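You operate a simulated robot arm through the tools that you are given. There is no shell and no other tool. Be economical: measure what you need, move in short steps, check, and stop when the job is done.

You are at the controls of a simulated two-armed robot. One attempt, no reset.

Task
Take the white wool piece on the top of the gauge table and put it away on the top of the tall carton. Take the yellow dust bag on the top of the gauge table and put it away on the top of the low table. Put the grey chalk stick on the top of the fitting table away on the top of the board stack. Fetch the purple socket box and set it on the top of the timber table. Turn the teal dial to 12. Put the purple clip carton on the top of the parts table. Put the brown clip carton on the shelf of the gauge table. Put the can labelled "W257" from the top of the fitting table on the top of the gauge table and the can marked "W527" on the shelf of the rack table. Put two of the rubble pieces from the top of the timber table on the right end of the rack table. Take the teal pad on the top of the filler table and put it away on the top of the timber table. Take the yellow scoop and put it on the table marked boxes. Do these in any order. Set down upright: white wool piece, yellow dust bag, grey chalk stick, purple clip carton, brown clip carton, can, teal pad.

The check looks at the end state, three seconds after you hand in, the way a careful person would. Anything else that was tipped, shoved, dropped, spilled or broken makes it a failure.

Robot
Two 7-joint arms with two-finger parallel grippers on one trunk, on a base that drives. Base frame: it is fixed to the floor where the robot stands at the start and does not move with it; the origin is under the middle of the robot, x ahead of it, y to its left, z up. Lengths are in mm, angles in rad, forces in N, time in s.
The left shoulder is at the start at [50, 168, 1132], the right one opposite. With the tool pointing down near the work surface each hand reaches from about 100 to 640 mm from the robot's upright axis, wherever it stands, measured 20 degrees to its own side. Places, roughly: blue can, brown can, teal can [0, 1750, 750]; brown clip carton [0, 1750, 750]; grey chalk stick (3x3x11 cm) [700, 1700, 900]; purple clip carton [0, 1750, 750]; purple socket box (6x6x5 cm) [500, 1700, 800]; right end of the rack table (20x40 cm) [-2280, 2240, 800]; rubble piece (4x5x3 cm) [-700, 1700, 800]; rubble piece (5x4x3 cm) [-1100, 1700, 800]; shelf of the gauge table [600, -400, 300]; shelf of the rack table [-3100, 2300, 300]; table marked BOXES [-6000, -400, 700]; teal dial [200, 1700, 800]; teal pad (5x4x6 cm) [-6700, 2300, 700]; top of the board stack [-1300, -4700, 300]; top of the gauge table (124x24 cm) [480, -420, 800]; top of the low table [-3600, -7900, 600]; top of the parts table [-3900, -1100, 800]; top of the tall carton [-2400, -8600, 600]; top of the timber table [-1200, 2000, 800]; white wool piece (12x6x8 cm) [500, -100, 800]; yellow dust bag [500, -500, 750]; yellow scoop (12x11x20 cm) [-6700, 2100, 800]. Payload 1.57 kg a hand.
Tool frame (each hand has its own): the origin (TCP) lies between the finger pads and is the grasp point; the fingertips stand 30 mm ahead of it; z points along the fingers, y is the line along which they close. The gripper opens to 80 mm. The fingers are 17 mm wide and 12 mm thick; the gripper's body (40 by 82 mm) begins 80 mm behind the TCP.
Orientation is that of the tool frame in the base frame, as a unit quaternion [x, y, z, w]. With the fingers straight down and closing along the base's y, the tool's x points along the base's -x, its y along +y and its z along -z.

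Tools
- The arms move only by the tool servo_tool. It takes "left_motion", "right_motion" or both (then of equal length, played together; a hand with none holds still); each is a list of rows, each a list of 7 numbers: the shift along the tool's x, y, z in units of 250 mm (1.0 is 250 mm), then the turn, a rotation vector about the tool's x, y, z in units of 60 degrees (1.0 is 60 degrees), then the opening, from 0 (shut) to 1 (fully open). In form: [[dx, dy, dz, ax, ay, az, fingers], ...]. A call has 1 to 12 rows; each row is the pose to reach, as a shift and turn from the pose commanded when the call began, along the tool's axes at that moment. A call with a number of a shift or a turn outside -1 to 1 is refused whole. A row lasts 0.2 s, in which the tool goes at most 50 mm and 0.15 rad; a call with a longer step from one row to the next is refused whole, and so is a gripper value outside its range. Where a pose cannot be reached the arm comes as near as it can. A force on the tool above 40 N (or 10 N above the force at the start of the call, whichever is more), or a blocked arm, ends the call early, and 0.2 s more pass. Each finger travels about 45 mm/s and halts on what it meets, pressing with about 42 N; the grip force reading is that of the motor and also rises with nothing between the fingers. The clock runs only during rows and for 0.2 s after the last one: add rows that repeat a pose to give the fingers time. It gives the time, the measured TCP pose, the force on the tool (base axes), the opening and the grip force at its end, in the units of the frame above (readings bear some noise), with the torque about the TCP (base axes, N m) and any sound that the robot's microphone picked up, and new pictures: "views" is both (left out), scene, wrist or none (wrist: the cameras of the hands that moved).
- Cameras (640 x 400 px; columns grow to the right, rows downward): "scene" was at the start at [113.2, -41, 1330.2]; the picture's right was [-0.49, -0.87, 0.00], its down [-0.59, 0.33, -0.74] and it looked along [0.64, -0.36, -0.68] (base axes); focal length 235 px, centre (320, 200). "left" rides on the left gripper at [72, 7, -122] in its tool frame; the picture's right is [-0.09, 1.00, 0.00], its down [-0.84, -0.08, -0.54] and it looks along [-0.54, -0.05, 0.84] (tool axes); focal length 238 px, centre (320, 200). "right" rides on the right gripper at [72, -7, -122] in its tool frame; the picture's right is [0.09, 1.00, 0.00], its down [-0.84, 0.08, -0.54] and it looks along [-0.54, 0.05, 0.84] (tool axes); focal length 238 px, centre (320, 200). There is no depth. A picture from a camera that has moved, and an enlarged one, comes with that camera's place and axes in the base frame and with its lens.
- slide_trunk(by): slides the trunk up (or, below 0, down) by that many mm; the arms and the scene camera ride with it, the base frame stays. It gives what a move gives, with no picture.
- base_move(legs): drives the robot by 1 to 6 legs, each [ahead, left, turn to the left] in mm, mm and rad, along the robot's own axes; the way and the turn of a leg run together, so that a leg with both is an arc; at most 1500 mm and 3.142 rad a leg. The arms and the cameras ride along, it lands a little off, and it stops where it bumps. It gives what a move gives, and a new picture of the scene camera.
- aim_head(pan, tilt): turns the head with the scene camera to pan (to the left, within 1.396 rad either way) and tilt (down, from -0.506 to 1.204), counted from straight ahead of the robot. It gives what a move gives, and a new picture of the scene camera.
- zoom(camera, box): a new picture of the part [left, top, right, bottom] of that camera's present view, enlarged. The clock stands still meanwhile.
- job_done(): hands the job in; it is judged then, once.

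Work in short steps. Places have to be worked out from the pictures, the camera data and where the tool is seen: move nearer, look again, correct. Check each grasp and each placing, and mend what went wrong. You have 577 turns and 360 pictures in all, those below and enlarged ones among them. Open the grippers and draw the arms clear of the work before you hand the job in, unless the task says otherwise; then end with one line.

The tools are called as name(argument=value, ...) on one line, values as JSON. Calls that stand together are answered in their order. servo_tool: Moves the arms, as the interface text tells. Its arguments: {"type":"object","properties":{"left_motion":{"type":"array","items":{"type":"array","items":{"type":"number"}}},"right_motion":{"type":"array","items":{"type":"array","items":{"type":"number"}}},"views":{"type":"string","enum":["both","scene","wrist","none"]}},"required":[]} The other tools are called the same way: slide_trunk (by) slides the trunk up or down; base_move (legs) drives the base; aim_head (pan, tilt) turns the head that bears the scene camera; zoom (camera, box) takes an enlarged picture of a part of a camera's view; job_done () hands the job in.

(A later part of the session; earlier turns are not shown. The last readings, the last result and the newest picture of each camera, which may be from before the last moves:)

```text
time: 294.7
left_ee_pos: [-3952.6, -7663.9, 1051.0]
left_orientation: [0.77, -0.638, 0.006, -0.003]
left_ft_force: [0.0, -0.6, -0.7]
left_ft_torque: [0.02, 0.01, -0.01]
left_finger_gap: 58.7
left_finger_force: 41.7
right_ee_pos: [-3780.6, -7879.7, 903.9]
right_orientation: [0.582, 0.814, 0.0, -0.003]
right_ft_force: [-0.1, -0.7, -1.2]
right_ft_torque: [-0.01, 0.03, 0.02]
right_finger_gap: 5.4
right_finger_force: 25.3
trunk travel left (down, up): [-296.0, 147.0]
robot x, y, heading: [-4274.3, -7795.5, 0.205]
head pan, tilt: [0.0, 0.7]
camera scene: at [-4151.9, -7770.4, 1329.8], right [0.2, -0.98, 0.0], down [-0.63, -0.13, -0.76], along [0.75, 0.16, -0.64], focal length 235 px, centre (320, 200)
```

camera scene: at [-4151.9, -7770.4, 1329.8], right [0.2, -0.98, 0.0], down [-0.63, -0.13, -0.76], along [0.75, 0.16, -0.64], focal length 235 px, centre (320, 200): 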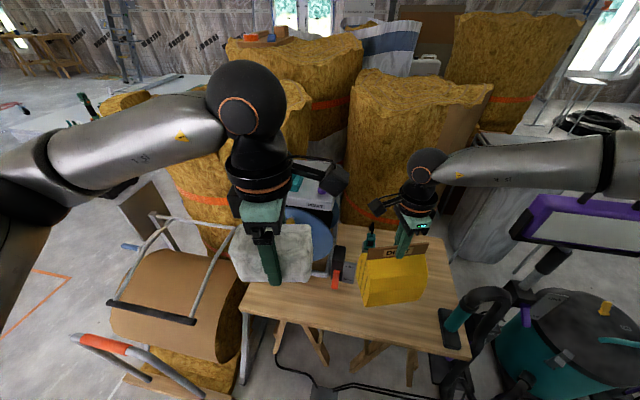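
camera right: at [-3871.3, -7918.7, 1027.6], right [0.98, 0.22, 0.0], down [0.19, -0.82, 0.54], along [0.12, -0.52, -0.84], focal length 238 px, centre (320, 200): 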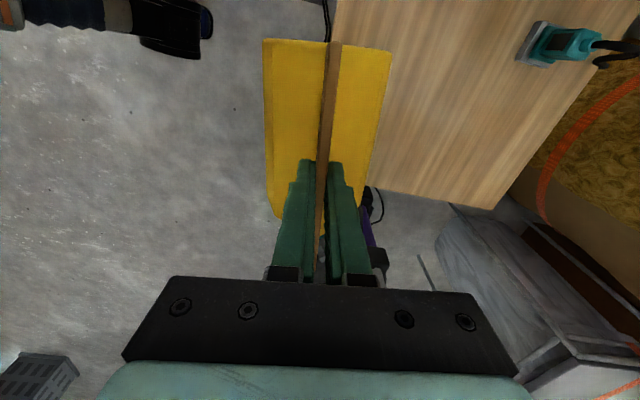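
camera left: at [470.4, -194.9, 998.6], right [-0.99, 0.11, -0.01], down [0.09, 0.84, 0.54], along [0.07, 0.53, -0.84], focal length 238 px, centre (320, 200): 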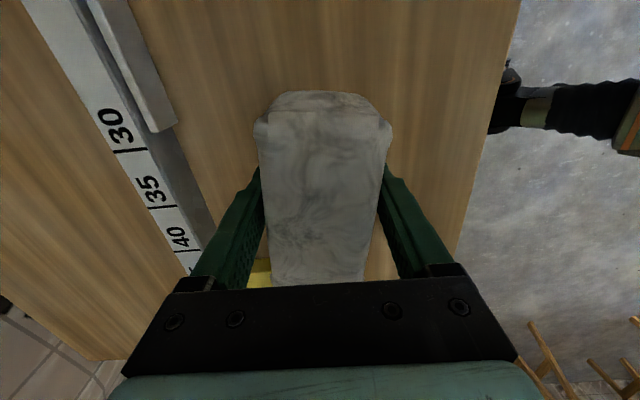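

The bag is at (-3781,-7880), over the table. I lower it with the trunk.

slide_trunk(by=-108)

zoom(camera="scene", box=[240, 140, 560, 340])

```text
time: 296.1
left_ee_pos: [-3954.2, -7664.7, 944.4]
left_orientation: [0.77, -0.638, 0.006, -0.003]
left_ft_force: [1.3, 0.0, 0.2]
left_ft_torque: [-0.02, -0.02, 0.06]
left_finger_gap: 58.9
left_finger_force: 41.9
right_ee_pos: [-3781.0, -7879.8, 797.2]
right_orientation: [0.582, 0.813, 0.001, -0.003]
right_ft_force: [-0.3, -0.3, -1.1]
right_ft_torque: [-0.01, 0.02, -0.02]
right_finger_gap: 5.6
right_finger_force: 25.2
trunk travel left (down, up): [-188.0, 255.0]
robot x, y, heading: [-4273.3, -7796.9, 0.201]
head pan, tilt: [0.0, 0.7]
```

```text
2.00 times, centred on (400, 240) of scene
camera zoom: at [-4152.9, -7770.5, 1222.0], right [0.2, -0.98, 0.0], down [-0.63, -0.13, -0.77], along [0.75, 0.16, -0.64], focal length 470 px, centre (160, 120)
```

zoom: 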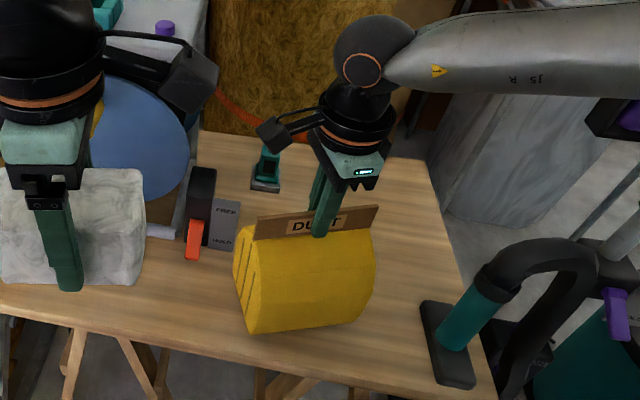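

Bag is about 12 mm above the table. I lower in small trunk steps.

slide_trunk(by=-9)

slide_trunk(by=-4)

```text
time: 296.6
left_ee_pos: [-3954.5, -7665.0, 934.1]
left_orientation: [0.77, -0.638, 0.005, -0.003]
left_ft_force: [-0.1, -0.9, 0.5]
left_ft_torque: [-0.02, 0.0, 0.05]
left_finger_gap: 58.7
left_finger_force: 42.3
right_ee_pos: [-3780.6, -7879.5, 786.8]
right_orientation: [0.581, 0.814, 0.0, -0.004]
right_ft_force: [-0.5, 0.5, -1.8]
right_ft_torque: [-0.01, -0.03, 0.02]
right_finger_gap: 5.6
right_finger_force: 25.6
trunk travel left (down, up): [-179.0, 264.0]
robot x, y, heading: [-4279.6, -7794.7, 0.209]
head pan, tilt: [0.0, 0.7]
```

```text
time: 297.2
left_ee_pos: [-3953.8, -7664.6, 929.0]
left_orientation: [0.77, -0.638, 0.006, -0.004]
left_ft_force: [-0.3, 0.2, 0.1]
left_ft_torque: [0.0, -0.03, 0.02]
left_finger_gap: 58.9
left_finger_force: 41.8
right_ee_pos: [-3779.9, -7879.2, 784.0]
right_orientation: [0.582, 0.813, 0.0, -0.003]
right_ft_force: [-0.6, 0.2, -1.4]
right_ft_torque: [0.01, 0.02, 0.01]
right_finger_gap: 5.3
right_finger_force: 25.5
trunk travel left (down, up): [-175.0, 268.0]
robot x, y, heading: [-4279.8, -7796.5, 0.207]
head pan, tilt: [0.0, 0.7]
```

slide_trunk(by=-4)

slide_trunk(by=-4)

```text
time: 297.7
left_ee_pos: [-3953.9, -7664.4, 926.3]
left_orientation: [0.77, -0.638, 0.006, -0.003]
left_ft_force: [0.6, 0.4, -0.7]
left_ft_torque: [-0.01, 0.01, -0.03]
left_finger_gap: 58.9
left_finger_force: 42.5
right_ee_pos: [-3782.0, -7879.7, 779.9]
right_orientation: [0.581, 0.814, 0.0, -0.003]
right_ft_force: [-0.5, -0.4, -1.3]
right_ft_torque: [0.0, 0.02, -0.01]
right_finger_gap: 5.3
right_finger_force: 25.9
trunk travel left (down, up): [-171.0, 272.0]
robot x, y, heading: [-4273.1, -7793.7, 0.206]
head pan, tilt: [0.0, 0.7]
```

```text
time: 298.2
left_ee_pos: [-3954.5, -7664.3, 922.0]
left_orientation: [0.77, -0.638, 0.006, -0.002]
left_ft_force: [-0.2, 0.1, -0.4]
left_ft_torque: [0.03, -0.03, 0.02]
left_finger_gap: 58.6
left_finger_force: 41.8
right_ee_pos: [-3781.6, -7880.2, 776.2]
right_orientation: [0.581, 0.814, 0.0, -0.003]
right_ft_force: [0.0, 1.1, -1.0]
right_ft_torque: [0.01, 0.0, -0.01]
right_finger_gap: 5.3
right_finger_force: 25.6
trunk travel left (down, up): [-167.0, 276.0]
robot x, y, heading: [-4275.0, -7795.0, 0.203]
head pan, tilt: [0.0, 0.7]
```

No contact yet; I lower with the hand in fine rows that stop on force.

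servo_tool(right_motion=[[0, 0, 0.016, 0, 0, 0, 0], [0, 0, 0.032, 0, 0, 0, 0], [0, 0, 0.048, 0, 0, 0, 0], [0, 0, 0.064, 0, 0, 0, 0], [0, 0, 0.08, 0, 0, 0, 0], [0, 0, 0.096, 0, 0, 0, 0], [0, 0, 0.112, 0, 0, 0, 0], [0, 0, 0.128, 0, 0, 0, 0], [0, 0, 0.144, 0, 0, 0, 0], [0, 0, 0.16, 0, 0, 0, 0]], views="wrist")

```text
time: 299.7
left_ee_pos: [-3954.7, -7662.8, 922.4]
left_orientation: [0.77, -0.638, 0.007, -0.004]
left_ft_force: [-0.5, 0.6, -1.0]
left_ft_torque: [0.0, 0.02, 0.02]
left_finger_gap: 58.8
left_finger_force: 42.2
right_ee_pos: [-3784.1, -7884.1, 761.8]
right_orientation: [0.581, 0.814, 0.007, 0.001]
right_ft_force: [-5.4, -0.5, 16.9]
right_ft_torque: [-0.95, 0.52, -0.1]
right_finger_gap: 5.5
right_finger_force: 25.4
right hand out of reach, approached as far as the arm can: row 3, 4, 5, 6, 7
trunk travel left (down, up): [-167.0, 276.0]
robot x, y, heading: [-4282.1, -7795.3, 0.2]
head pan, tilt: [0.0, 0.7]
stopped in row 7 (right hand): the force on the tool passed its limit at 42 N (the readings are from after the stop); the commanded pose is now the measured one
camera right: at [-3813.8, -7820.7, 885.7], right [0.91, 0.41, 0.01], down [0.34, -0.77, 0.54], along [0.23, -0.48, -0.84], focal length 238 px, centre (320, 200)
```

right: 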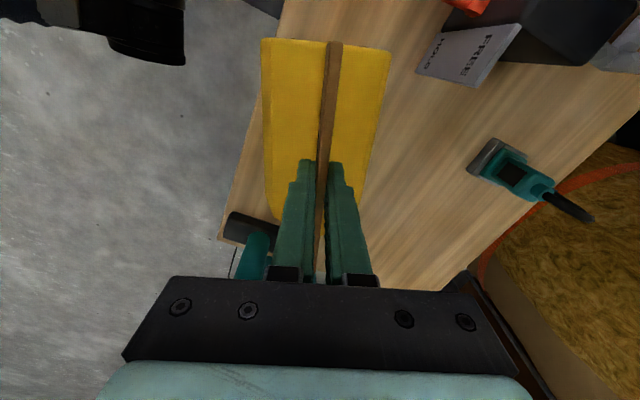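

Contact at table z≈577. The bag's front corner is close to the table edge, so I raise slightly and shift 50 mm further in.

slide_trunk(by=25)

base_move(legs=[[50, -25, 0]])

slide_trunk(by=-18)

slide_trunk(by=-4)

slide_trunk(by=-3)

```text
time: 300.4
left_ee_pos: [-3953.4, -7663.8, 947.8]
left_orientation: [0.771, -0.637, 0.006, -0.003]
left_ft_force: [0.1, 0.6, 0.0]
left_ft_torque: [0.0, 0.0, 0.03]
left_finger_gap: 58.8
left_finger_force: 42.6
right_ee_pos: [-3782.2, -7884.0, 784.9]
right_orientation: [0.581, 0.814, 0.006, -0.001]
right_ft_force: [0.7, -0.3, -2.3]
right_ft_torque: [-0.03, -0.01, -0.02]
right_finger_gap: 5.6
right_finger_force: 25.2
trunk travel left (down, up): [-192.0, 251.0]
robot x, y, heading: [-4279.0, -7794.8, 0.203]
head pan, tilt: [0.0, 0.7]
```

```text
time: 301.4
left_ee_pos: [-3900.9, -7678.3, 947.5]
left_orientation: [0.771, -0.637, 0.005, -0.003]
left_ft_force: [0.3, -0.4, -0.3]
left_ft_torque: [-0.03, 0.03, 0.02]
left_finger_gap: 58.8
left_finger_force: 41.3
right_ee_pos: [-3728.9, -7899.1, 785.4]
right_orientation: [0.581, 0.814, 0.007, -0.001]
right_ft_force: [1.0, 0.0, -1.5]
right_ft_torque: [0.05, -0.01, -0.01]
right_finger_gap: 5.4
right_finger_force: 25.2
trunk travel left (down, up): [-192.0, 251.0]
robot x, y, heading: [-4221.4, -7813.4, 0.211]
head pan, tilt: [0.0, 0.7]
camera scene: at [-4098.6, -7784.4, 1225.9], right [0.2, -0.98, 0.0], down [-0.63, -0.13, -0.76], along [0.75, 0.16, -0.64], focal length 235 px, centre (320, 200)
```

scene: 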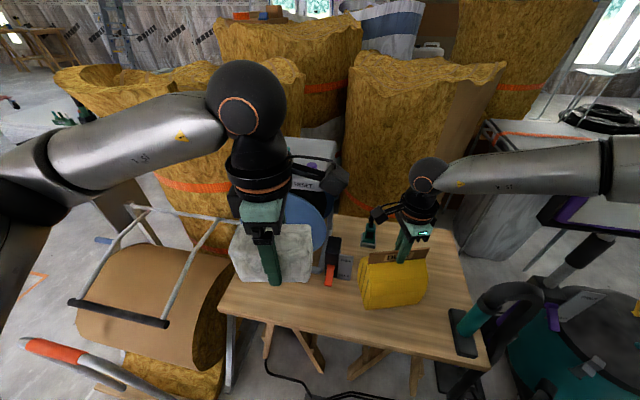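

```text
time: 302.0
left_ee_pos: [-3899.9, -7678.6, 929.8]
left_orientation: [0.771, -0.637, 0.006, -0.003]
left_ft_force: [0.4, -0.2, 0.5]
left_ft_torque: [0.0, -0.03, -0.02]
left_finger_gap: 58.9
left_finger_force: 41.9
right_ee_pos: [-3729.4, -7898.2, 767.5]
right_orientation: [0.582, 0.813, 0.007, 0.0]
right_ft_force: [0.7, 0.1, -1.7]
right_ft_torque: [0.02, 0.02, 0.0]
right_finger_gap: 5.5
right_finger_force: 25.4
trunk travel left (down, up): [-174.0, 269.0]
robot x, y, heading: [-4223.9, -7808.2, 0.208]
head pan, tilt: [0.0, 0.7]
```

```text
time: 302.6
left_ee_pos: [-3898.8, -7678.6, 925.3]
left_orientation: [0.771, -0.637, 0.007, -0.002]
left_ft_force: [0.2, -0.2, 0.2]
left_ft_torque: [0.0, 0.03, -0.02]
left_finger_gap: 58.7
left_finger_force: 42.3
right_ee_pos: [-3728.6, -7897.4, 763.4]
right_orientation: [0.582, 0.813, 0.007, -0.001]
right_ft_force: [0.2, -1.0, -1.2]
right_ft_torque: [0.0, 0.01, -0.04]
right_finger_gap: 5.4
right_finger_force: 25.7
trunk travel left (down, up): [-170.0, 273.0]
robot x, y, heading: [-4222.5, -7808.7, 0.209]
head pan, tilt: [0.0, 0.7]
```

```text
time: 303.1
left_ee_pos: [-3901.2, -7678.6, 924.0]
left_orientation: [0.77, -0.637, 0.006, -0.004]
left_ft_force: [0.2, 0.3, -0.3]
left_ft_torque: [-0.01, 0.0, -0.03]
left_finger_gap: 58.7
left_finger_force: 42.1
right_ee_pos: [-3728.7, -7897.5, 761.7]
right_orientation: [0.581, 0.814, 0.007, 0.001]
right_ft_force: [1.2, -2.5, 16.8]
right_ft_torque: [-0.62, 0.63, 0.01]
right_finger_gap: 5.5
right_finger_force: 25.1
trunk travel left (down, up): [-167.0, 276.0]
robot x, y, heading: [-4224.9, -7809.8, 0.205]
head pan, tilt: [0.0, 0.7]
```

Contact. I release the card and lift straight up.

servo_tool(right_motion=[[0, 0, 0, 0, 0, 0, 0.3], [0, 0, 0, 0, 0, 0, 0.5], [0, 0, 0, 0, 0, 0, 0.5], [0, 0, -0.1, 0, 0, 0, 0.5], [0, 0, -0.28, 0, 0, 0, 0.5], [0, 0, -0.46, 0, 0, 0, 0.5], [0, 0, -0.6, 0, 0, 0, 0.5], [0, 0, -0.6, 0, 0, 0, 0.5]], views="both")

```text
time: 304.9
left_ee_pos: [-3899.5, -7677.3, 921.9]
left_orientation: [0.77, -0.638, 0.006, -0.003]
left_ft_force: [-0.6, 0.3, -0.1]
left_ft_torque: [0.03, 0.02, 0.02]
left_finger_gap: 58.9
left_finger_force: 41.8
right_ee_pos: [-3730.3, -7900.5, 911.9]
right_orientation: [0.581, 0.814, 0.007, -0.002]
right_ft_force: [0.3, -0.1, 0.1]
right_ft_torque: [0.04, 0.03, -0.01]
right_finger_gap: 40.1
right_finger_force: 0.1
trunk travel left (down, up): [-167.0, 276.0]
robot x, y, heading: [-4220.1, -7811.3, 0.208]
head pan, tilt: [0.0, 0.7]
camera scene: at [-4099.1, -7784.3, 1201.0], right [0.2, -0.98, 0.0], down [-0.63, -0.13, -0.76], along [0.75, 0.16, -0.64], focal length 235 px, centre (320, 200)
camera right: at [-3759.6, -7837.8, 1035.0], right [0.91, 0.41, 0.01], down [0.34, -0.77, 0.53], along [0.23, -0.48, -0.84], focal length 238 px, centre (320, 200)
```

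scene: 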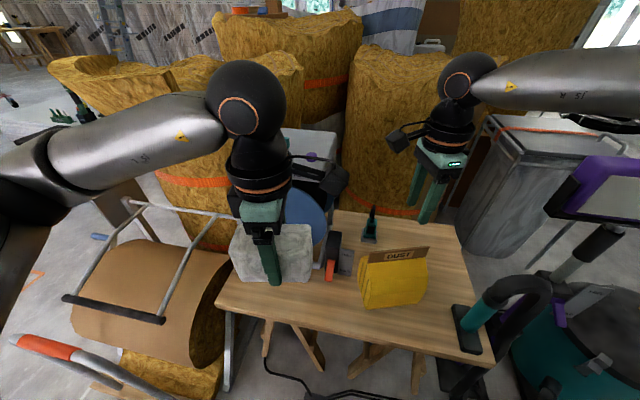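
right: 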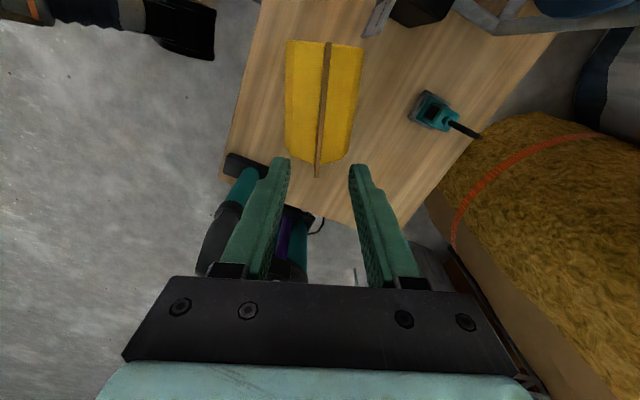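

The bag stands on the low table. I back off, raise the trunk, and move to the south side to find the tall carton.

base_move(legs=[[-350, 0, -0.205]])

slide_trunk(by=170)

base_move(legs=[[0, -1150, 0]])

aim_head(pan=0.1, tilt=0.4)

```text
time: 307.1
left_ee_pos: [-4225.9, -7781.9, 922.4]
left_orientation: [-0.702, 0.712, -0.006, 0.002]
left_ft_force: [1.1, 0.1, -0.5]
left_ft_torque: [0.04, 0.0, -0.03]
left_finger_gap: 58.7
left_finger_force: 42.2
right_ee_pos: [-4103.7, -8032.8, 911.3]
right_orientation: [0.66, 0.751, 0.007, 0.0]
right_ft_force: [-0.6, 0.0, -0.4]
right_ft_torque: [0.04, 0.04, -0.01]
right_finger_gap: 39.8
right_finger_force: 0.0
trunk travel left (down, up): [-167.0, 276.0]
robot x, y, heading: [-4568.6, -7845.7, -0.0]
head pan, tilt: [0.0, 0.7]
camera scene: at [-4442.0, -7845.5, 1201.0], right [0.0, -1.0, 0.0], down [-0.64, 0.0, -0.77], along [0.77, 0.0, -0.64], focal length 235 px, centre (320, 200)
```

scene: 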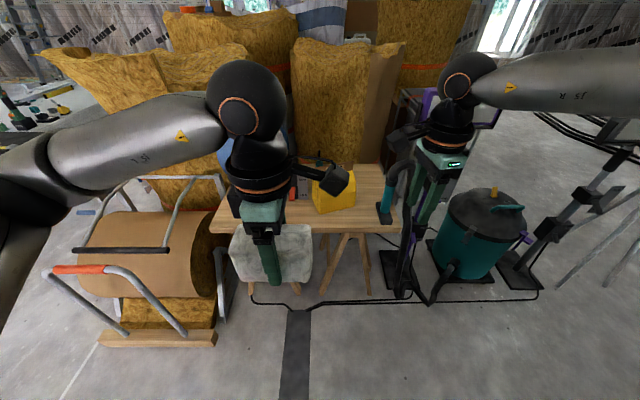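

```text
time: 309.1
left_ee_pos: [-4225.9, -7782.8, 1091.7]
left_orientation: [-0.703, 0.711, -0.006, 0.003]
left_ft_force: [0.1, 0.5, -0.3]
left_ft_torque: [0.03, 0.03, 0.02]
left_finger_gap: 58.9
left_finger_force: 42.4
right_ee_pos: [-4104.1, -8034.0, 1080.9]
right_orientation: [0.66, 0.751, 0.007, 0.0]
right_ft_force: [-0.3, 0.0, 0.0]
right_ft_torque: [0.0, 0.03, 0.03]
right_finger_gap: 40.2
right_finger_force: 0.1
trunk travel left (down, up): [-337.0, 106.0]
robot x, y, heading: [-4567.9, -7846.0, 0.007]
head pan, tilt: [0.0, 0.7]
```

```text
time: 319.5
left_ee_pos: [-4223.3, -8944.6, 1092.4]
left_orientation: [-0.701, 0.713, -0.007, 0.003]
left_ft_force: [-0.8, -0.5, -0.2]
left_ft_torque: [0.0, 0.01, -0.02]
left_finger_gap: 58.8
left_finger_force: 41.3
right_ee_pos: [-4101.2, -9196.7, 1080.6]
right_orientation: [0.661, 0.75, 0.007, 0.001]
right_ft_force: [0.0, -0.2, 0.0]
right_ft_torque: [0.0, 0.02, 0.0]
right_finger_gap: 40.0
right_finger_force: 0.0
trunk travel left (down, up): [-337.0, 106.0]
robot x, y, heading: [-4565.2, -9009.6, 0.003]
head pan, tilt: [0.0, 0.7]
camera scene: at [-4440.2, -9007.2, 1371.0], right [0.0, -1.0, 0.0], down [-0.64, 0.0, -0.76], along [0.76, 0.0, -0.64], focal length 235 px, centre (320, 200)
```

scene: 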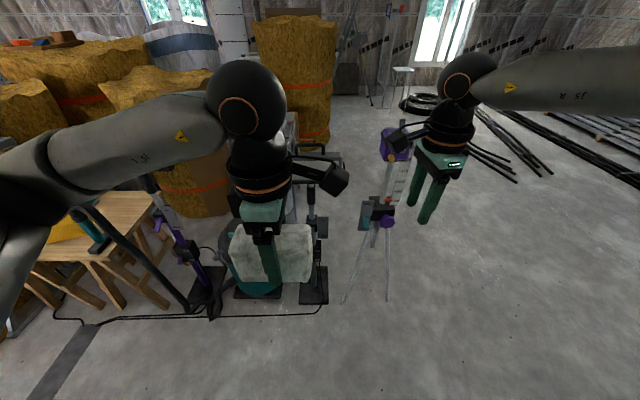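

```text
time: 320.3
left_ee_pos: [-4222.6, -8943.9, 1092.5]
left_orientation: [-0.7, 0.714, -0.006, 0.003]
left_ft_force: [0.8, 0.4, -0.4]
left_ft_torque: [-0.01, -0.02, 0.0]
left_finger_gap: 58.7
left_finger_force: 42.0
right_ee_pos: [-4101.4, -9196.7, 1081.0]
right_orientation: [0.662, 0.749, 0.006, 0.0]
right_ft_force: [-1.0, 0.8, 0.0]
right_ft_torque: [0.01, 0.01, 0.0]
right_finger_gap: 40.1
right_finger_force: 0.1
trunk travel left (down, up): [-337.0, 106.0]
robot x, y, heading: [-4562.0, -9005.8, 0.003]
head pan, tilt: [0.099, 0.4]
camera scene: at [-4433.0, -8998.0, 1397.8], right [0.1, -1.0, 0.0], down [-0.39, -0.04, -0.92], along [0.92, 0.09, -0.39], focal length 235 px, centre (320, 200)
```

scene: 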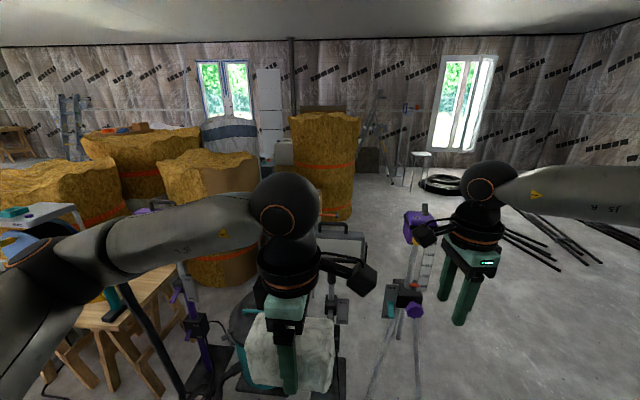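

A laser tripod stands at (-3700,-9290). I go around its south side.

base_move(legs=[[0, -1000, 0], [1500, 0, 0]])

aim_head(pan=0.9, tilt=0.4)

```text
time: 336.3
left_ee_pos: [-2742.9, -9962.6, 1093.2]
left_orientation: [-0.694, 0.72, -0.006, 0.002]
left_ft_force: [0.2, -0.1, -0.5]
left_ft_torque: [0.02, -0.02, 0.01]
left_finger_gap: 58.8
left_finger_force: 42.3
right_ee_pos: [-2625.4, -10218.0, 1081.9]
right_orientation: [0.668, 0.744, 0.007, 0.0]
right_ft_force: [0.3, -0.1, -0.2]
right_ft_torque: [0.0, -0.03, -0.02]
right_finger_gap: 40.4
right_finger_force: 0.0
trunk travel left (down, up): [-337.0, 106.0]
robot x, y, heading: [-3084.5, -10018.2, -0.021]
head pan, tilt: [0.099, 0.4]
camera scene: at [-2952.3, -10012.3, 1397.8], right [0.08, -1.0, 0.0], down [-0.39, -0.03, -0.92], along [0.92, 0.07, -0.39], focal length 235 px, centre (320, 200)
```

scene: 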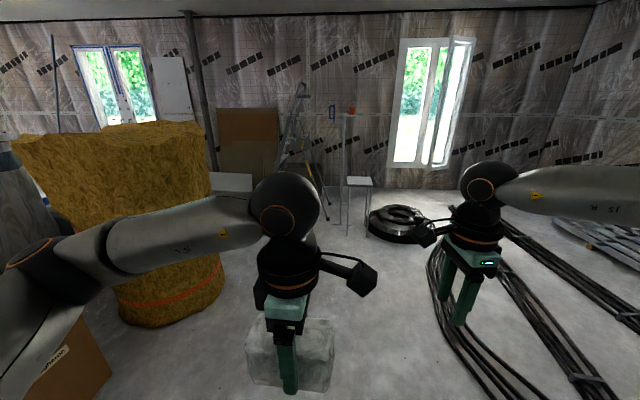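

```text
time: 337.5
left_ee_pos: [-2741.6, -9961.6, 1091.9]
left_orientation: [-0.694, 0.72, -0.006, 0.003]
left_ft_force: [0.3, 0.4, 0.0]
left_ft_torque: [-0.04, -0.03, 0.03]
left_finger_gap: 58.7
left_finger_force: 41.5
right_ee_pos: [-2625.4, -10217.6, 1081.8]
right_orientation: [0.668, 0.744, 0.007, 0.001]
right_ft_force: [-0.1, -0.5, -0.9]
right_ft_torque: [-0.02, -0.06, 0.04]
right_finger_gap: 39.6
right_finger_force: 0.0
trunk travel left (down, up): [-337.0, 106.0]
robot x, y, heading: [-3088.4, -10018.4, -0.024]
head pan, tilt: [0.901, 0.4]
camera scene: at [-2985.8, -9948.3, 1397.8], right [0.77, -0.64, 0.0], down [-0.25, -0.3, -0.92], along [0.59, 0.71, -0.39], focal length 235 px, centre (320, 200)
```

scene: 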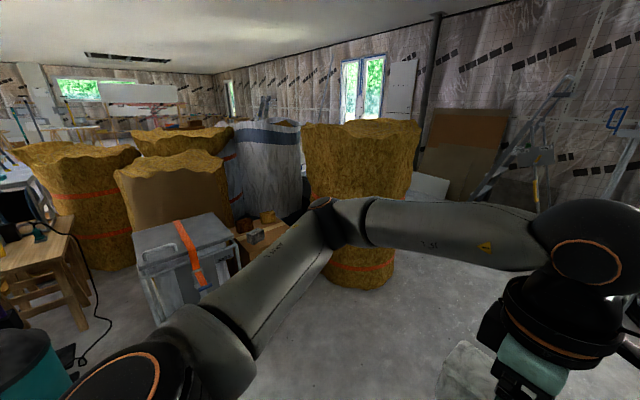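

A labelled cardboard carton is at about (-2450,-8700): the tall carton. I zoom in.

zoom(camera="scene", box=[110, 170, 350, 320])

```text
2.67 times, centred on (230, 245) of scene
camera zoom: at [-2985.8, -9948.3, 1397.8], right [0.77, -0.64, 0.0], down [-0.25, -0.3, -0.92], along [0.59, 0.71, -0.39], focal length 626 px, centre (560, 80)
```

zoom: 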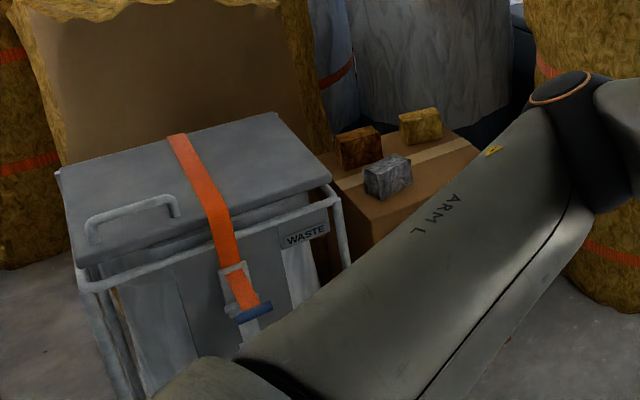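

The carton carries three other wool pieces. I drive to its south side and face north.

base_move(legs=[[690, 330, 0], [0, 0, 1.595]])

aim_head(pan=0, tilt=0.5)

```text
time: 345.5
left_ee_pos: [-2460.8, -9358.2, 1093.2]
left_orientation: [1.0, 0.0, 0.002, -0.006]
left_ft_force: [0.1, -0.4, 0.6]
left_ft_torque: [0.01, -0.04, 0.0]
left_finger_gap: 58.9
left_finger_force: 42.1
right_ee_pos: [-2211.0, -9232.7, 1082.4]
right_orientation: [-0.071, 0.997, 0.005, -0.005]
right_ft_force: [0.0, 0.0, 0.5]
right_ft_torque: [-0.02, 0.0, -0.04]
right_finger_gap: 40.4
right_finger_force: 0.2
trunk travel left (down, up): [-337.0, 106.0]
robot x, y, heading: [-2392.1, -9698.8, 1.588]
head pan, tilt: [0.901, 0.4]
camera scene: at [-2466.3, -9603.2, 1397.8], right [0.61, 0.79, 0.0], down [0.31, -0.24, -0.92], along [-0.73, 0.56, -0.39], focal length 235 px, centre (320, 200)
```

scene: 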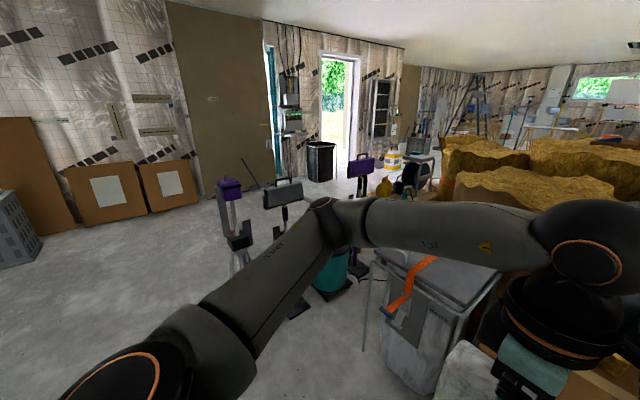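

```text
time: 346.7
left_ee_pos: [-2460.9, -9357.5, 1093.2]
left_orientation: [1.0, 0.0, 0.003, -0.006]
left_ft_force: [-0.6, -0.1, -1.2]
left_ft_torque: [-0.01, -0.02, -0.04]
left_finger_gap: 59.0
left_finger_force: 42.4
right_ee_pos: [-2210.7, -9233.0, 1081.2]
right_orientation: [-0.071, 0.997, 0.005, -0.005]
right_ft_force: [0.9, -0.7, -0.4]
right_ft_torque: [0.0, 0.01, 0.04]
right_finger_gap: 40.0
right_finger_force: 0.2
trunk travel left (down, up): [-337.0, 106.0]
robot x, y, heading: [-2391.1, -9697.4, 1.593]
head pan, tilt: [0.0, 0.499]
camera scene: at [-2394.3, -9568.5, 1388.7], right [1.0, 0.02, 0.0], down [0.01, -0.48, -0.88], along [-0.02, 0.88, -0.48], focal length 235 px, centre (320, 200)
```

scene: 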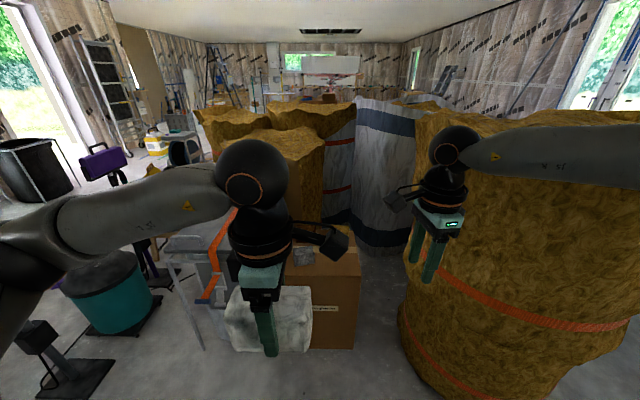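

Carton front edge y≈-8790, right edge x≈-2230, top z≈556. I approach to y≈-9350 and look down.

base_move(legs=[[330, 70, -0.02]])

aim_head(pan=0, tilt=0.7)

```text
time: 348.9
left_ee_pos: [-2526.1, -9027.5, 1091.4]
left_orientation: [1.0, -0.011, 0.002, -0.006]
left_ft_force: [0.5, 0.6, 0.0]
left_ft_torque: [-0.01, -0.04, 0.0]
left_finger_gap: 59.2
left_finger_force: 41.8
right_ee_pos: [-2273.0, -8907.4, 1080.9]
right_orientation: [-0.06, 0.998, 0.005, -0.005]
right_ft_force: [-0.8, 0.3, 0.0]
right_ft_torque: [-0.01, 0.03, 0.02]
right_finger_gap: 39.8
right_finger_force: 0.0
trunk travel left (down, up): [-337.0, 106.0]
robot x, y, heading: [-2466.5, -9370.3, 1.569]
head pan, tilt: [0.0, 0.499]
camera scene: at [-2463.9, -9239.2, 1388.6], right [1.0, -0.01, 0.0], down [0.0, -0.48, -0.88], along [0.0, 0.88, -0.48], focal length 235 px, centre (320, 200)
```

scene: 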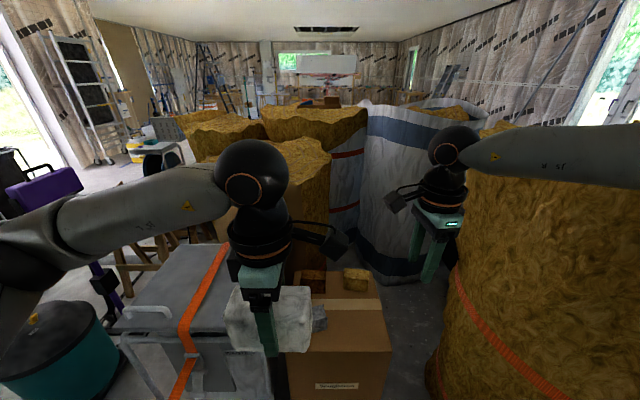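

```text
time: 349.6
left_ee_pos: [-2525.8, -9027.0, 1092.7]
left_orientation: [1.0, -0.012, 0.003, -0.006]
left_ft_force: [0.1, 0.2, 0.7]
left_ft_torque: [-0.01, 0.02, 0.01]
left_finger_gap: 59.0
left_finger_force: 42.3
right_ee_pos: [-2272.6, -8908.1, 1081.1]
right_orientation: [-0.06, 0.998, 0.005, -0.005]
right_ft_force: [-0.2, 0.3, 0.6]
right_ft_torque: [0.0, 0.0, -0.01]
right_finger_gap: 40.4
right_finger_force: 0.1
trunk travel left (down, up): [-337.0, 106.0]
robot x, y, heading: [-2467.6, -9368.7, 1.568]
head pan, tilt: [0.0, 0.7]
camera scene: at [-2463.8, -9245.9, 1371.0], right [1.0, -0.01, 0.0], down [0.0, -0.64, -0.77], along [0.0, 0.77, -0.64], focal length 235 px, centre (320, 200)
```

scene: 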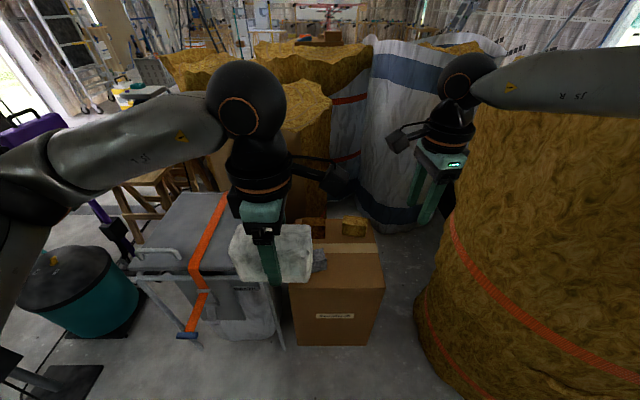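

Free space is at the right-front of the carton top: target ≈ (-2370,-8725). I first retract the right arm away from the sack, then approach.

servo_tool(right_motion=[[0, -0.18, 0, 0, 0, 0, 0.5], [0, -0.36, 0, 0, 0, 0, 0.5], [0, -0.54, 0, 0, 0, 0, 0.5], [0, -0.72, 0, 0, 0, 0, 0.5], [0, -0.9, 0, 0, 0, 0, 0.5], [0, -0.9, 0, 0, 0, 0, 0.5]], views="none")

base_move(legs=[[100, -135, 0]])

```text
time: 351.0
left_ee_pos: [-2527.4, -9028.4, 1092.8]
left_orientation: [1.0, -0.011, 0.003, -0.006]
left_ft_force: [-0.5, 0.2, 0.2]
left_ft_torque: [-0.04, 0.03, 0.0]
left_finger_gap: 58.7
left_finger_force: 42.0
right_ee_pos: [-2247.6, -9130.0, 1081.2]
right_orientation: [-0.06, 0.998, 0.005, -0.005]
right_ft_force: [-0.2, -0.4, -0.2]
right_ft_torque: [-0.03, 0.01, 0.0]
right_finger_gap: 40.0
right_finger_force: 0.0
trunk travel left (down, up): [-337.0, 106.0]
robot x, y, heading: [-2463.4, -9368.9, 1.571]
head pan, tilt: [0.0, 0.7]
```

```text
time: 352.8
left_ee_pos: [-2390.8, -8926.2, 1093.8]
left_orientation: [1.0, -0.011, 0.002, -0.006]
left_ft_force: [0.1, 0.2, -0.2]
left_ft_torque: [0.02, 0.01, 0.05]
left_finger_gap: 59.0
left_finger_force: 42.0
right_ee_pos: [-2113.5, -9027.7, 1081.4]
right_orientation: [-0.059, 0.998, 0.005, -0.005]
right_ft_force: [0.1, 0.3, 0.4]
right_ft_torque: [0.02, 0.03, -0.02]
right_finger_gap: 39.8
right_finger_force: 0.1
trunk travel left (down, up): [-337.0, 106.0]
robot x, y, heading: [-2333.3, -9267.4, 1.566]
head pan, tilt: [0.0, 0.7]
camera scene: at [-2330.0, -9144.1, 1370.9], right [1.0, -0.01, 0.0], down [0.0, -0.64, -0.76], along [0.01, 0.76, -0.64], focal length 235 px, centre (320, 200)
```

scene: 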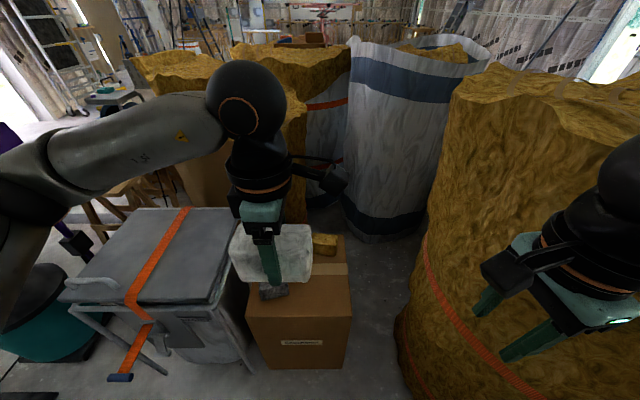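

I check the carton top from the left wrist camera.

zoom(camera="left", box=[0, 0, 640, 400])

```text
1.00 times, centred on (320, 200) of left (not enlarged: the box is as wide or as high as the picture)
camera zoom: at [-2320.9, -8935.5, 1215.1], right [-0.12, -0.99, -0.01], down [-0.84, 0.09, 0.54], along [-0.53, 0.07, -0.84], focal length 238 px, centre (320, 200)
```

zoom: 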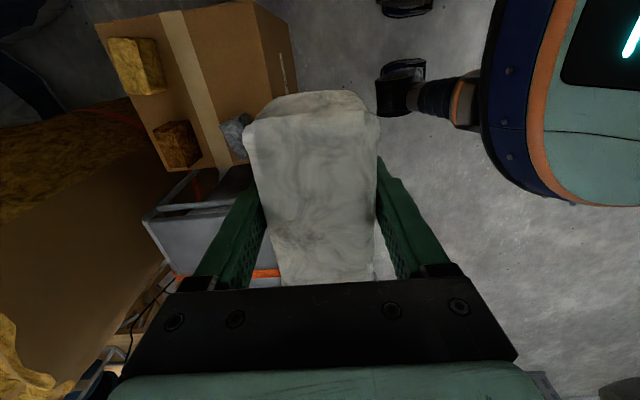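

Target (-2360,-8715). I lower the trunk by 250 and then extend over the carton.

slide_trunk(by=-250)

servo_tool(left_motion=[[0.02, -0.17, 0, 0, 0, 0, 0], [0.05, -0.34, 0.1, 0, 0, 0, 0], [0.08, -0.51, 0.2, 0, 0, 0, 0], [0.1, -0.68, 0.3, 0, 0, 0, 0], [0.124, -0.844, 0.4, 0, 0, 0, 0], [0.124, -0.844, 0.56, 0, 0, 0, 0], [0.124, -0.844, 0.56, 0, 0, 0, 0]], views="both")

```text
time: 355.4
left_ee_pos: [-2391.4, -8926.6, 843.3]
left_orientation: [1.0, -0.013, 0.003, -0.007]
left_ft_force: [0.2, -0.5, -0.3]
left_ft_torque: [0.01, -0.01, -0.02]
left_finger_gap: 58.8
left_finger_force: 42.2
right_ee_pos: [-2113.1, -9027.4, 831.3]
right_orientation: [-0.06, 0.998, 0.006, -0.005]
right_ft_force: [0.2, -0.4, -0.2]
right_ft_torque: [-0.02, 0.02, 0.0]
right_finger_gap: 39.8
right_finger_force: 0.0
trunk travel left (down, up): [-87.0, 356.0]
robot x, y, heading: [-2327.8, -9266.9, 1.566]
head pan, tilt: [0.0, 0.7]
```

```text
time: 357.0
left_ee_pos: [-2355.2, -8715.7, 707.9]
left_orientation: [1.0, -0.013, 0.003, -0.007]
left_ft_force: [0.6, -0.1, 0.1]
left_ft_torque: [0.02, 0.0, 0.0]
left_finger_gap: 59.0
left_finger_force: 41.8
right_ee_pos: [-2114.5, -9027.4, 830.8]
right_orientation: [-0.059, 0.998, 0.006, -0.004]
right_ft_force: [0.5, 0.0, -0.1]
right_ft_torque: [0.01, 0.04, 0.03]
right_finger_gap: 40.2
right_finger_force: 0.1
trunk travel left (down, up): [-87.0, 356.0]
robot x, y, heading: [-2331.7, -9270.2, 1.569]
head pan, tilt: [0.0, 0.7]
camera scene: at [-2330.4, -9144.3, 1121.0], right [1.0, -0.01, 0.0], down [0.0, -0.64, -0.76], along [0.01, 0.76, -0.64], focal length 235 px, centre (320, 200)
camera left: at [-2283.8, -8724.5, 829.3], right [-0.12, -0.99, -0.01], down [-0.84, 0.09, 0.54], along [-0.53, 0.07, -0.84], focal length 238 px, centre (320, 200)
```

scene: 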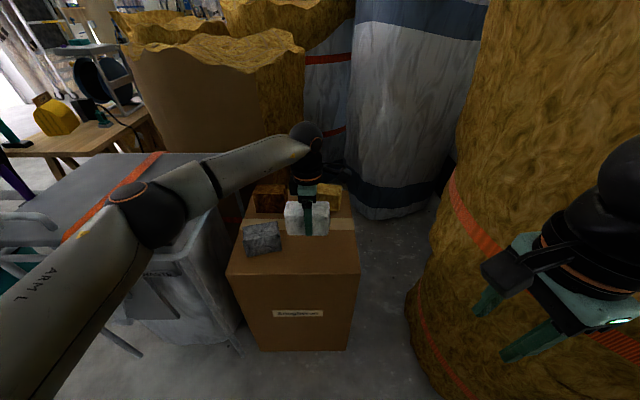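
left: 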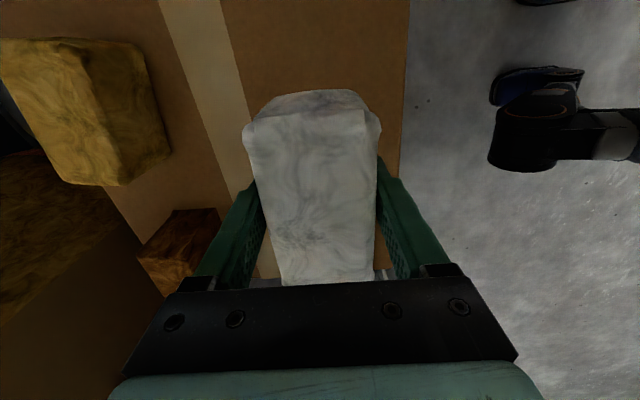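

Well over the free spot. I lower until contact.

servo_tool(left_motion=[[0, 0, 0.18, 0, 0, 0, 0], [0, 0, 0.34, 0, 0, 0, 0], [0, 0, 0.37, 0, 0, 0, 0], [0, 0, 0.39, 0, 0, 0, 0], [0, 0, 0.41, 0, 0, 0, 0], [0, 0, 0.43, 0, 0, 0, 0], [0, 0, 0.45, 0, 0, 0, 0], [0, 0, 0.47, 0, 0, 0, 0], [0, 0, 0.49, 0, 0, 0, 0], [0, 0, 0.51, 0, 0, 0, 0]], views="none")

```text
time: 357.8
left_ee_pos: [-2352.2, -8714.2, 624.4]
left_orientation: [1.0, -0.014, 0.003, -0.007]
left_ft_force: [-4.0, -6.6, 19.8]
left_ft_torque: [-0.89, 0.53, 0.05]
left_finger_gap: 58.8
left_finger_force: 41.5
right_ee_pos: [-2115.1, -9029.0, 833.3]
right_orientation: [-0.059, 0.998, 0.006, -0.005]
right_ft_force: [-0.2, 0.0, -0.4]
right_ft_torque: [0.0, 0.03, 0.02]
right_finger_gap: 40.0
right_finger_force: 0.1
trunk travel left (down, up): [-87.0, 356.0]
robot x, y, heading: [-2332.8, -9269.6, 1.566]
head pan, tilt: [0.0, 0.7]
stopped in row 4 (left hand): the force on the tool passed its limit at 48 N (the readings are from after the stop); the commanded pose is now the measured one
```

Contact at 624 (top ≈579). I check visually before releasing.

servo_tool(left_motion=[[0, 0, 0, 0, 0, 0, 0]], views="both")

```text
time: 358.2
left_ee_pos: [-2352.8, -8714.6, 624.2]
left_orientation: [1.0, -0.013, 0.003, -0.01]
left_ft_force: [-1.8, -7.2, 28.0]
left_ft_torque: [-1.1, 0.49, -0.04]
left_finger_gap: 58.9
left_finger_force: 42.6
right_ee_pos: [-2114.5, -9028.9, 831.2]
right_orientation: [-0.06, 0.998, 0.006, -0.005]
right_ft_force: [-0.3, -1.0, 0.5]
right_ft_torque: [0.0, 0.03, -0.01]
right_finger_gap: 39.7
right_finger_force: 0.0
trunk travel left (down, up): [-87.0, 356.0]
robot x, y, heading: [-2333.1, -9270.2, 1.561]
head pan, tilt: [0.0, 0.7]
camera scene: at [-2330.5, -9146.9, 1121.5], right [1.0, -0.01, 0.0], down [0.0, -0.64, -0.77], along [0.01, 0.77, -0.64], focal length 235 px, centre (320, 200)
camera left: at [-2281.8, -8724.1, 747.2], right [-0.12, -0.99, -0.02], down [-0.84, 0.09, 0.54], along [-0.53, 0.08, -0.84], focal length 238 px, centre (320, 200)
```

scene: 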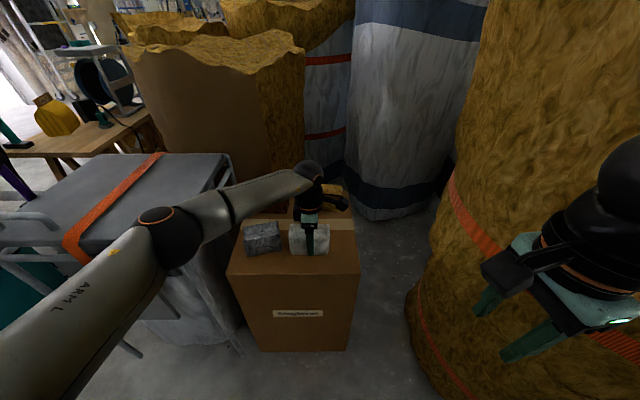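
left: 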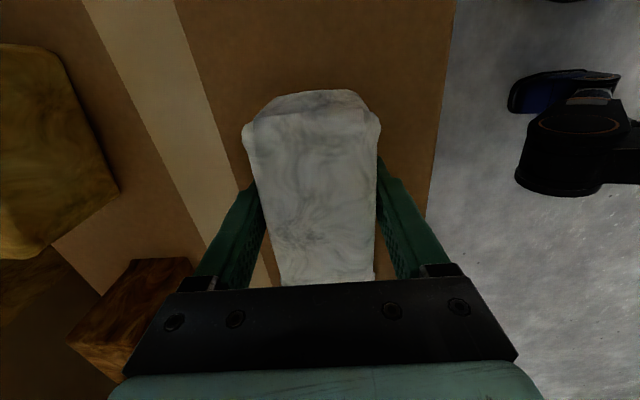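

The wool rests on the carton top. I release and rise.

servo_tool(left_motion=[[0, 0, 0, 0, 0, 0, 0.8], [0, 0, 0, 0, 0, 0, 1], [0, 0, 0, 0, 0, 0, 1], [0, 0, -0.15, 0, 0, 0, 1], [0, 0, -0.33, 0, 0, 0, 1], [0, 0, -0.51, 0, 0, 0, 1], [0, 0.18, -0.6, 0, 0, 0, 1], [0, 0.36, -0.65, 0, 0, 0, 1], [0, 0.54, -0.65, 0, 0, 0, 1], [0, 0.54, -0.65, 0, 0, 0, 1]], views="scene")

```text
refused: row 7 steps farther than a row can; nothing moved
```

servo_tool(left_motion=[[0, 0, 0, 0, 0, 0, 0.8], [0, 0, 0, 0, 0, 0, 1], [0, 0, 0, 0, 0, 0, 1], [0, 0, -0.15, 0, 0, 0, 1], [0, 0, -0.33, 0, 0, 0, 1], [0, 0, -0.51, 0, 0, 0, 1], [0, 0.15, -0.6, 0, 0, 0, 1], [0, 0.32, -0.65, 0, 0, 0, 1], [0, 0.5, -0.65, 0, 0, 0, 1], [0, 0.5, -0.65, 0, 0, 0, 1]], views="scene")

```text
time: 360.4
left_ee_pos: [-2355.8, -8843.6, 781.6]
left_orientation: [1.0, -0.012, 0.004, -0.007]
left_ft_force: [-0.2, 0.1, -0.2]
left_ft_torque: [0.02, 0.0, 0.02]
left_finger_gap: 80.1
left_finger_force: 0.1
right_ee_pos: [-2114.2, -9027.1, 831.0]
right_orientation: [-0.058, 0.998, 0.006, -0.004]
right_ft_force: [0.1, 0.1, 0.2]
right_ft_torque: [-0.01, -0.03, 0.01]
right_finger_gap: 39.8
right_finger_force: 0.1
trunk travel left (down, up): [-87.0, 356.0]
robot x, y, heading: [-2330.5, -9265.4, 1.561]
head pan, tilt: [0.0, 0.7]
camera scene: at [-2330.5, -9144.6, 1121.0], right [1.0, -0.01, 0.0], down [0.0, -0.64, -0.77], along [0.01, 0.76, -0.64], focal length 235 px, centre (320, 200)
```

scene: 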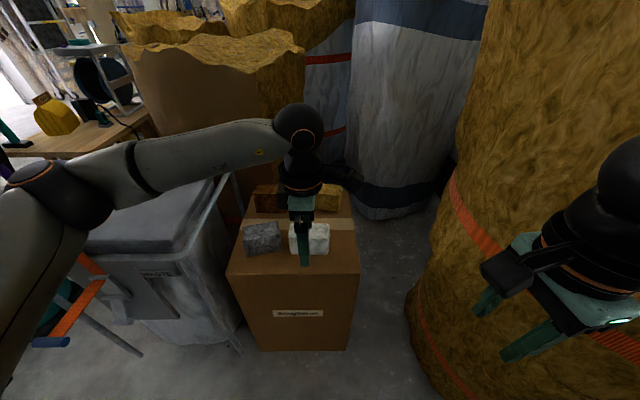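

The wool stands on the carton. I raise the trunk, restore hand orientations, and start the way back.

slide_trunk(by=213)

servo_tool(left_motion=[[0, 0.1, 0, 0, 0, 0.14, 1], [0, 0.2, 0, 0, 0, 0.28, 1], [0, 0.3, 0, 0, 0, 0.42, 1], [0, 0.3, 0, 0, 0, 0.56, 1], [0, 0.3, 0, 0, 0, 0.7, 1], [0, 0.3, 0, 0, 0, 0.84, 1], [0, 0.3, 0, 0, 0, 0.97, 1]], right_motion=[[0, 0, 0, 0, 0, -0.14, 1], [0, 0, 0, 0, 0, -0.28, 1], [0, 0, 0, 0, 0, -0.42, 1], [0, 0, 0, 0, 0, -0.56, 1], [0, 0, 0, 0, 0, -0.7, 1], [0, 0, 0, 0, 0, -0.84, 1], [0, 0, 0, 0, 0, -0.97, 1]], views="none")

servo_tool(left_motion=[[0, 0, 0, 0, 0, 0.14, 1], [0, 0, 0, 0, 0, 0.28, 1], [0, 0, 0, 0, 0, 0.42, 1], [0, 0, 0, 0, 0, 0.53, 1]], right_motion=[[0, 0, 0, 0, 0, -0.14, 1], [0, 0, 0, 0, 0, -0.28, 1], [0, 0, 0, 0, 0, -0.41, 1], [0, 0, 0, 0, 0, -0.41, 1]], views="none")

base_move(legs=[[-480, 0, 0.01], [0, 0, 3.14], [280, -1115, 0], [0, -1115, 0], [-1400, 0, 0], [-1400, 0, 0]])

```text
time: 362.7
left_ee_pos: [-2355.2, -8842.7, 994.6]
left_orientation: [1.0, -0.013, 0.004, -0.007]
left_ft_force: [-0.5, 0.2, 0.1]
left_ft_torque: [-0.02, 0.01, -0.01]
left_finger_gap: 79.7
left_finger_force: 0.1
right_ee_pos: [-2114.6, -9027.0, 1043.9]
right_orientation: [-0.059, 0.998, 0.005, -0.005]
right_ft_force: [0.2, -0.5, -0.4]
right_ft_torque: [0.0, 0.02, -0.02]
right_finger_gap: 40.1
right_finger_force: 0.1
trunk travel left (down, up): [-300.0, 143.0]
robot x, y, heading: [-2329.4, -9270.3, 1.558]
head pan, tilt: [0.0, 0.7]
```

```text
time: 364.3
left_ee_pos: [-2357.8, -8918.5, 994.2]
left_orientation: [0.867, -0.498, 0.0, -0.008]
left_ft_force: [-0.4, 0.9, 0.0]
left_ft_torque: [0.03, 0.02, -0.01]
left_finger_gap: 80.1
left_finger_force: 0.1
right_ee_pos: [-2114.5, -9028.1, 1045.0]
right_orientation: [-0.538, 0.843, 0.006, -0.002]
right_ft_force: [0.6, -0.3, 0.5]
right_ft_torque: [-0.01, -0.02, 0.01]
right_finger_gap: 79.8
right_finger_force: 0.1
trunk travel left (down, up): [-300.0, 143.0]
robot x, y, heading: [-2331.3, -9268.3, 1.561]
head pan, tilt: [0.0, 0.7]
```

```text
time: 365.3
left_ee_pos: [-2357.9, -8917.6, 993.9]
left_orientation: [-0.697, 0.717, 0.002, 0.007]
left_ft_force: [-0.3, -0.4, 0.0]
left_ft_torque: [-0.03, -0.01, 0.04]
left_finger_gap: 79.8
left_finger_force: 0.1
right_ee_pos: [-2113.2, -9026.7, 1043.2]
right_orientation: [-0.705, 0.709, 0.006, -0.002]
right_ft_force: [-0.4, 0.1, 0.2]
right_ft_torque: [0.01, 0.0, 0.0]
right_finger_gap: 79.9
right_finger_force: 0.1
trunk travel left (down, up): [-300.0, 143.0]
robot x, y, heading: [-2332.8, -9269.1, 1.564]
head pan, tilt: [0.0, 0.7]
```

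```text
time: 407.6
left_ee_pos: [-4496.3, -7616.4, 992.8]
left_orientation: [0.718, 0.696, -0.007, 0.002]
left_ft_force: [0.9, 0.4, 0.1]
left_ft_torque: [0.0, 0.02, 0.03]
left_finger_gap: 79.9
left_finger_force: 0.2
right_ee_pos: [-4738.2, -7503.7, 1043.8]
right_orientation: [0.711, 0.703, 0.0, 0.007]
right_ft_force: [-0.5, 0.4, -0.7]
right_ft_torque: [-0.01, -0.01, 0.02]
right_finger_gap: 80.0
right_finger_force: 0.0
trunk travel left (down, up): [-300.0, 143.0]
robot x, y, heading: [-4520.1, -7268.3, -1.584]
head pan, tilt: [0.0, 0.7]
camera scene: at [-4520.1, -7390.5, 1334.0], right [-1.0, 0.01, 0.0], down [0.01, 0.64, -0.77], along [-0.01, -0.77, -0.64], focal length 235 px, centre (320, 200)
```

scene: 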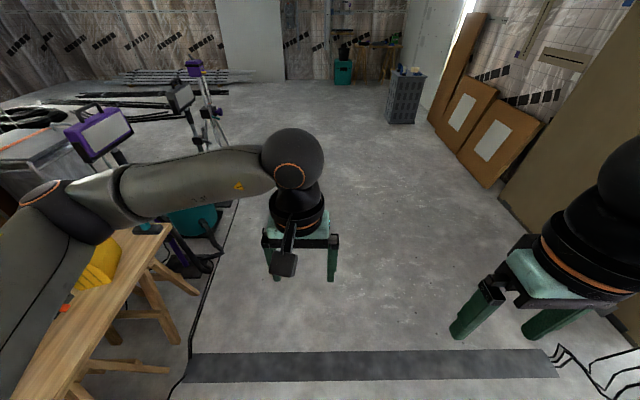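

I continue north to the gap's west end.

base_move(legs=[[-1268, 0, 0.013], [-1101, 638, 0], [-1101, 638, 0]])

```text
time: 425.9
left_ee_pos: [-3204.4, -4164.9, 993.6]
left_orientation: [0.708, 0.707, -0.007, 0.002]
left_ft_force: [0.5, 0.1, -0.1]
left_ft_torque: [0.0, -0.03, 0.03]
left_finger_gap: 80.1
left_finger_force: 0.0
right_ee_pos: [-3450.0, -4060.5, 1044.1]
right_orientation: [0.702, 0.713, 0.001, 0.007]
right_ft_force: [0.0, 0.3, -0.1]
right_ft_torque: [-0.01, 0.0, -0.01]
right_finger_gap: 80.0
right_finger_force: 0.0
trunk travel left (down, up): [-300.0, 143.0]
robot x, y, heading: [-3236.7, -3813.6, -1.555]
head pan, tilt: [0.0, 0.7]
camera scene: at [-3235.6, -3940.7, 1334.0], right [-1.0, -0.02, 0.0], down [-0.01, 0.64, -0.77], along [0.01, -0.76, -0.64], focal length 235 px, centre (320, 200)
```

scene: 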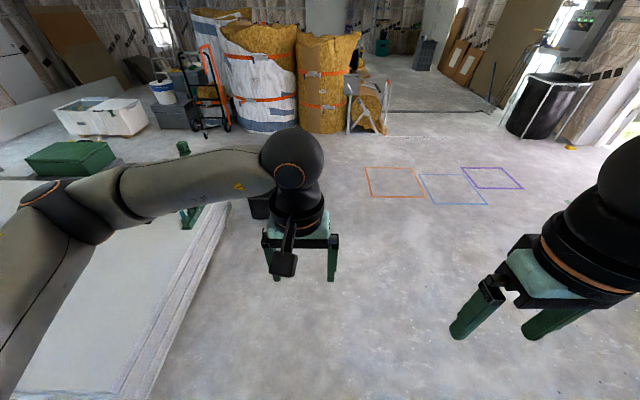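

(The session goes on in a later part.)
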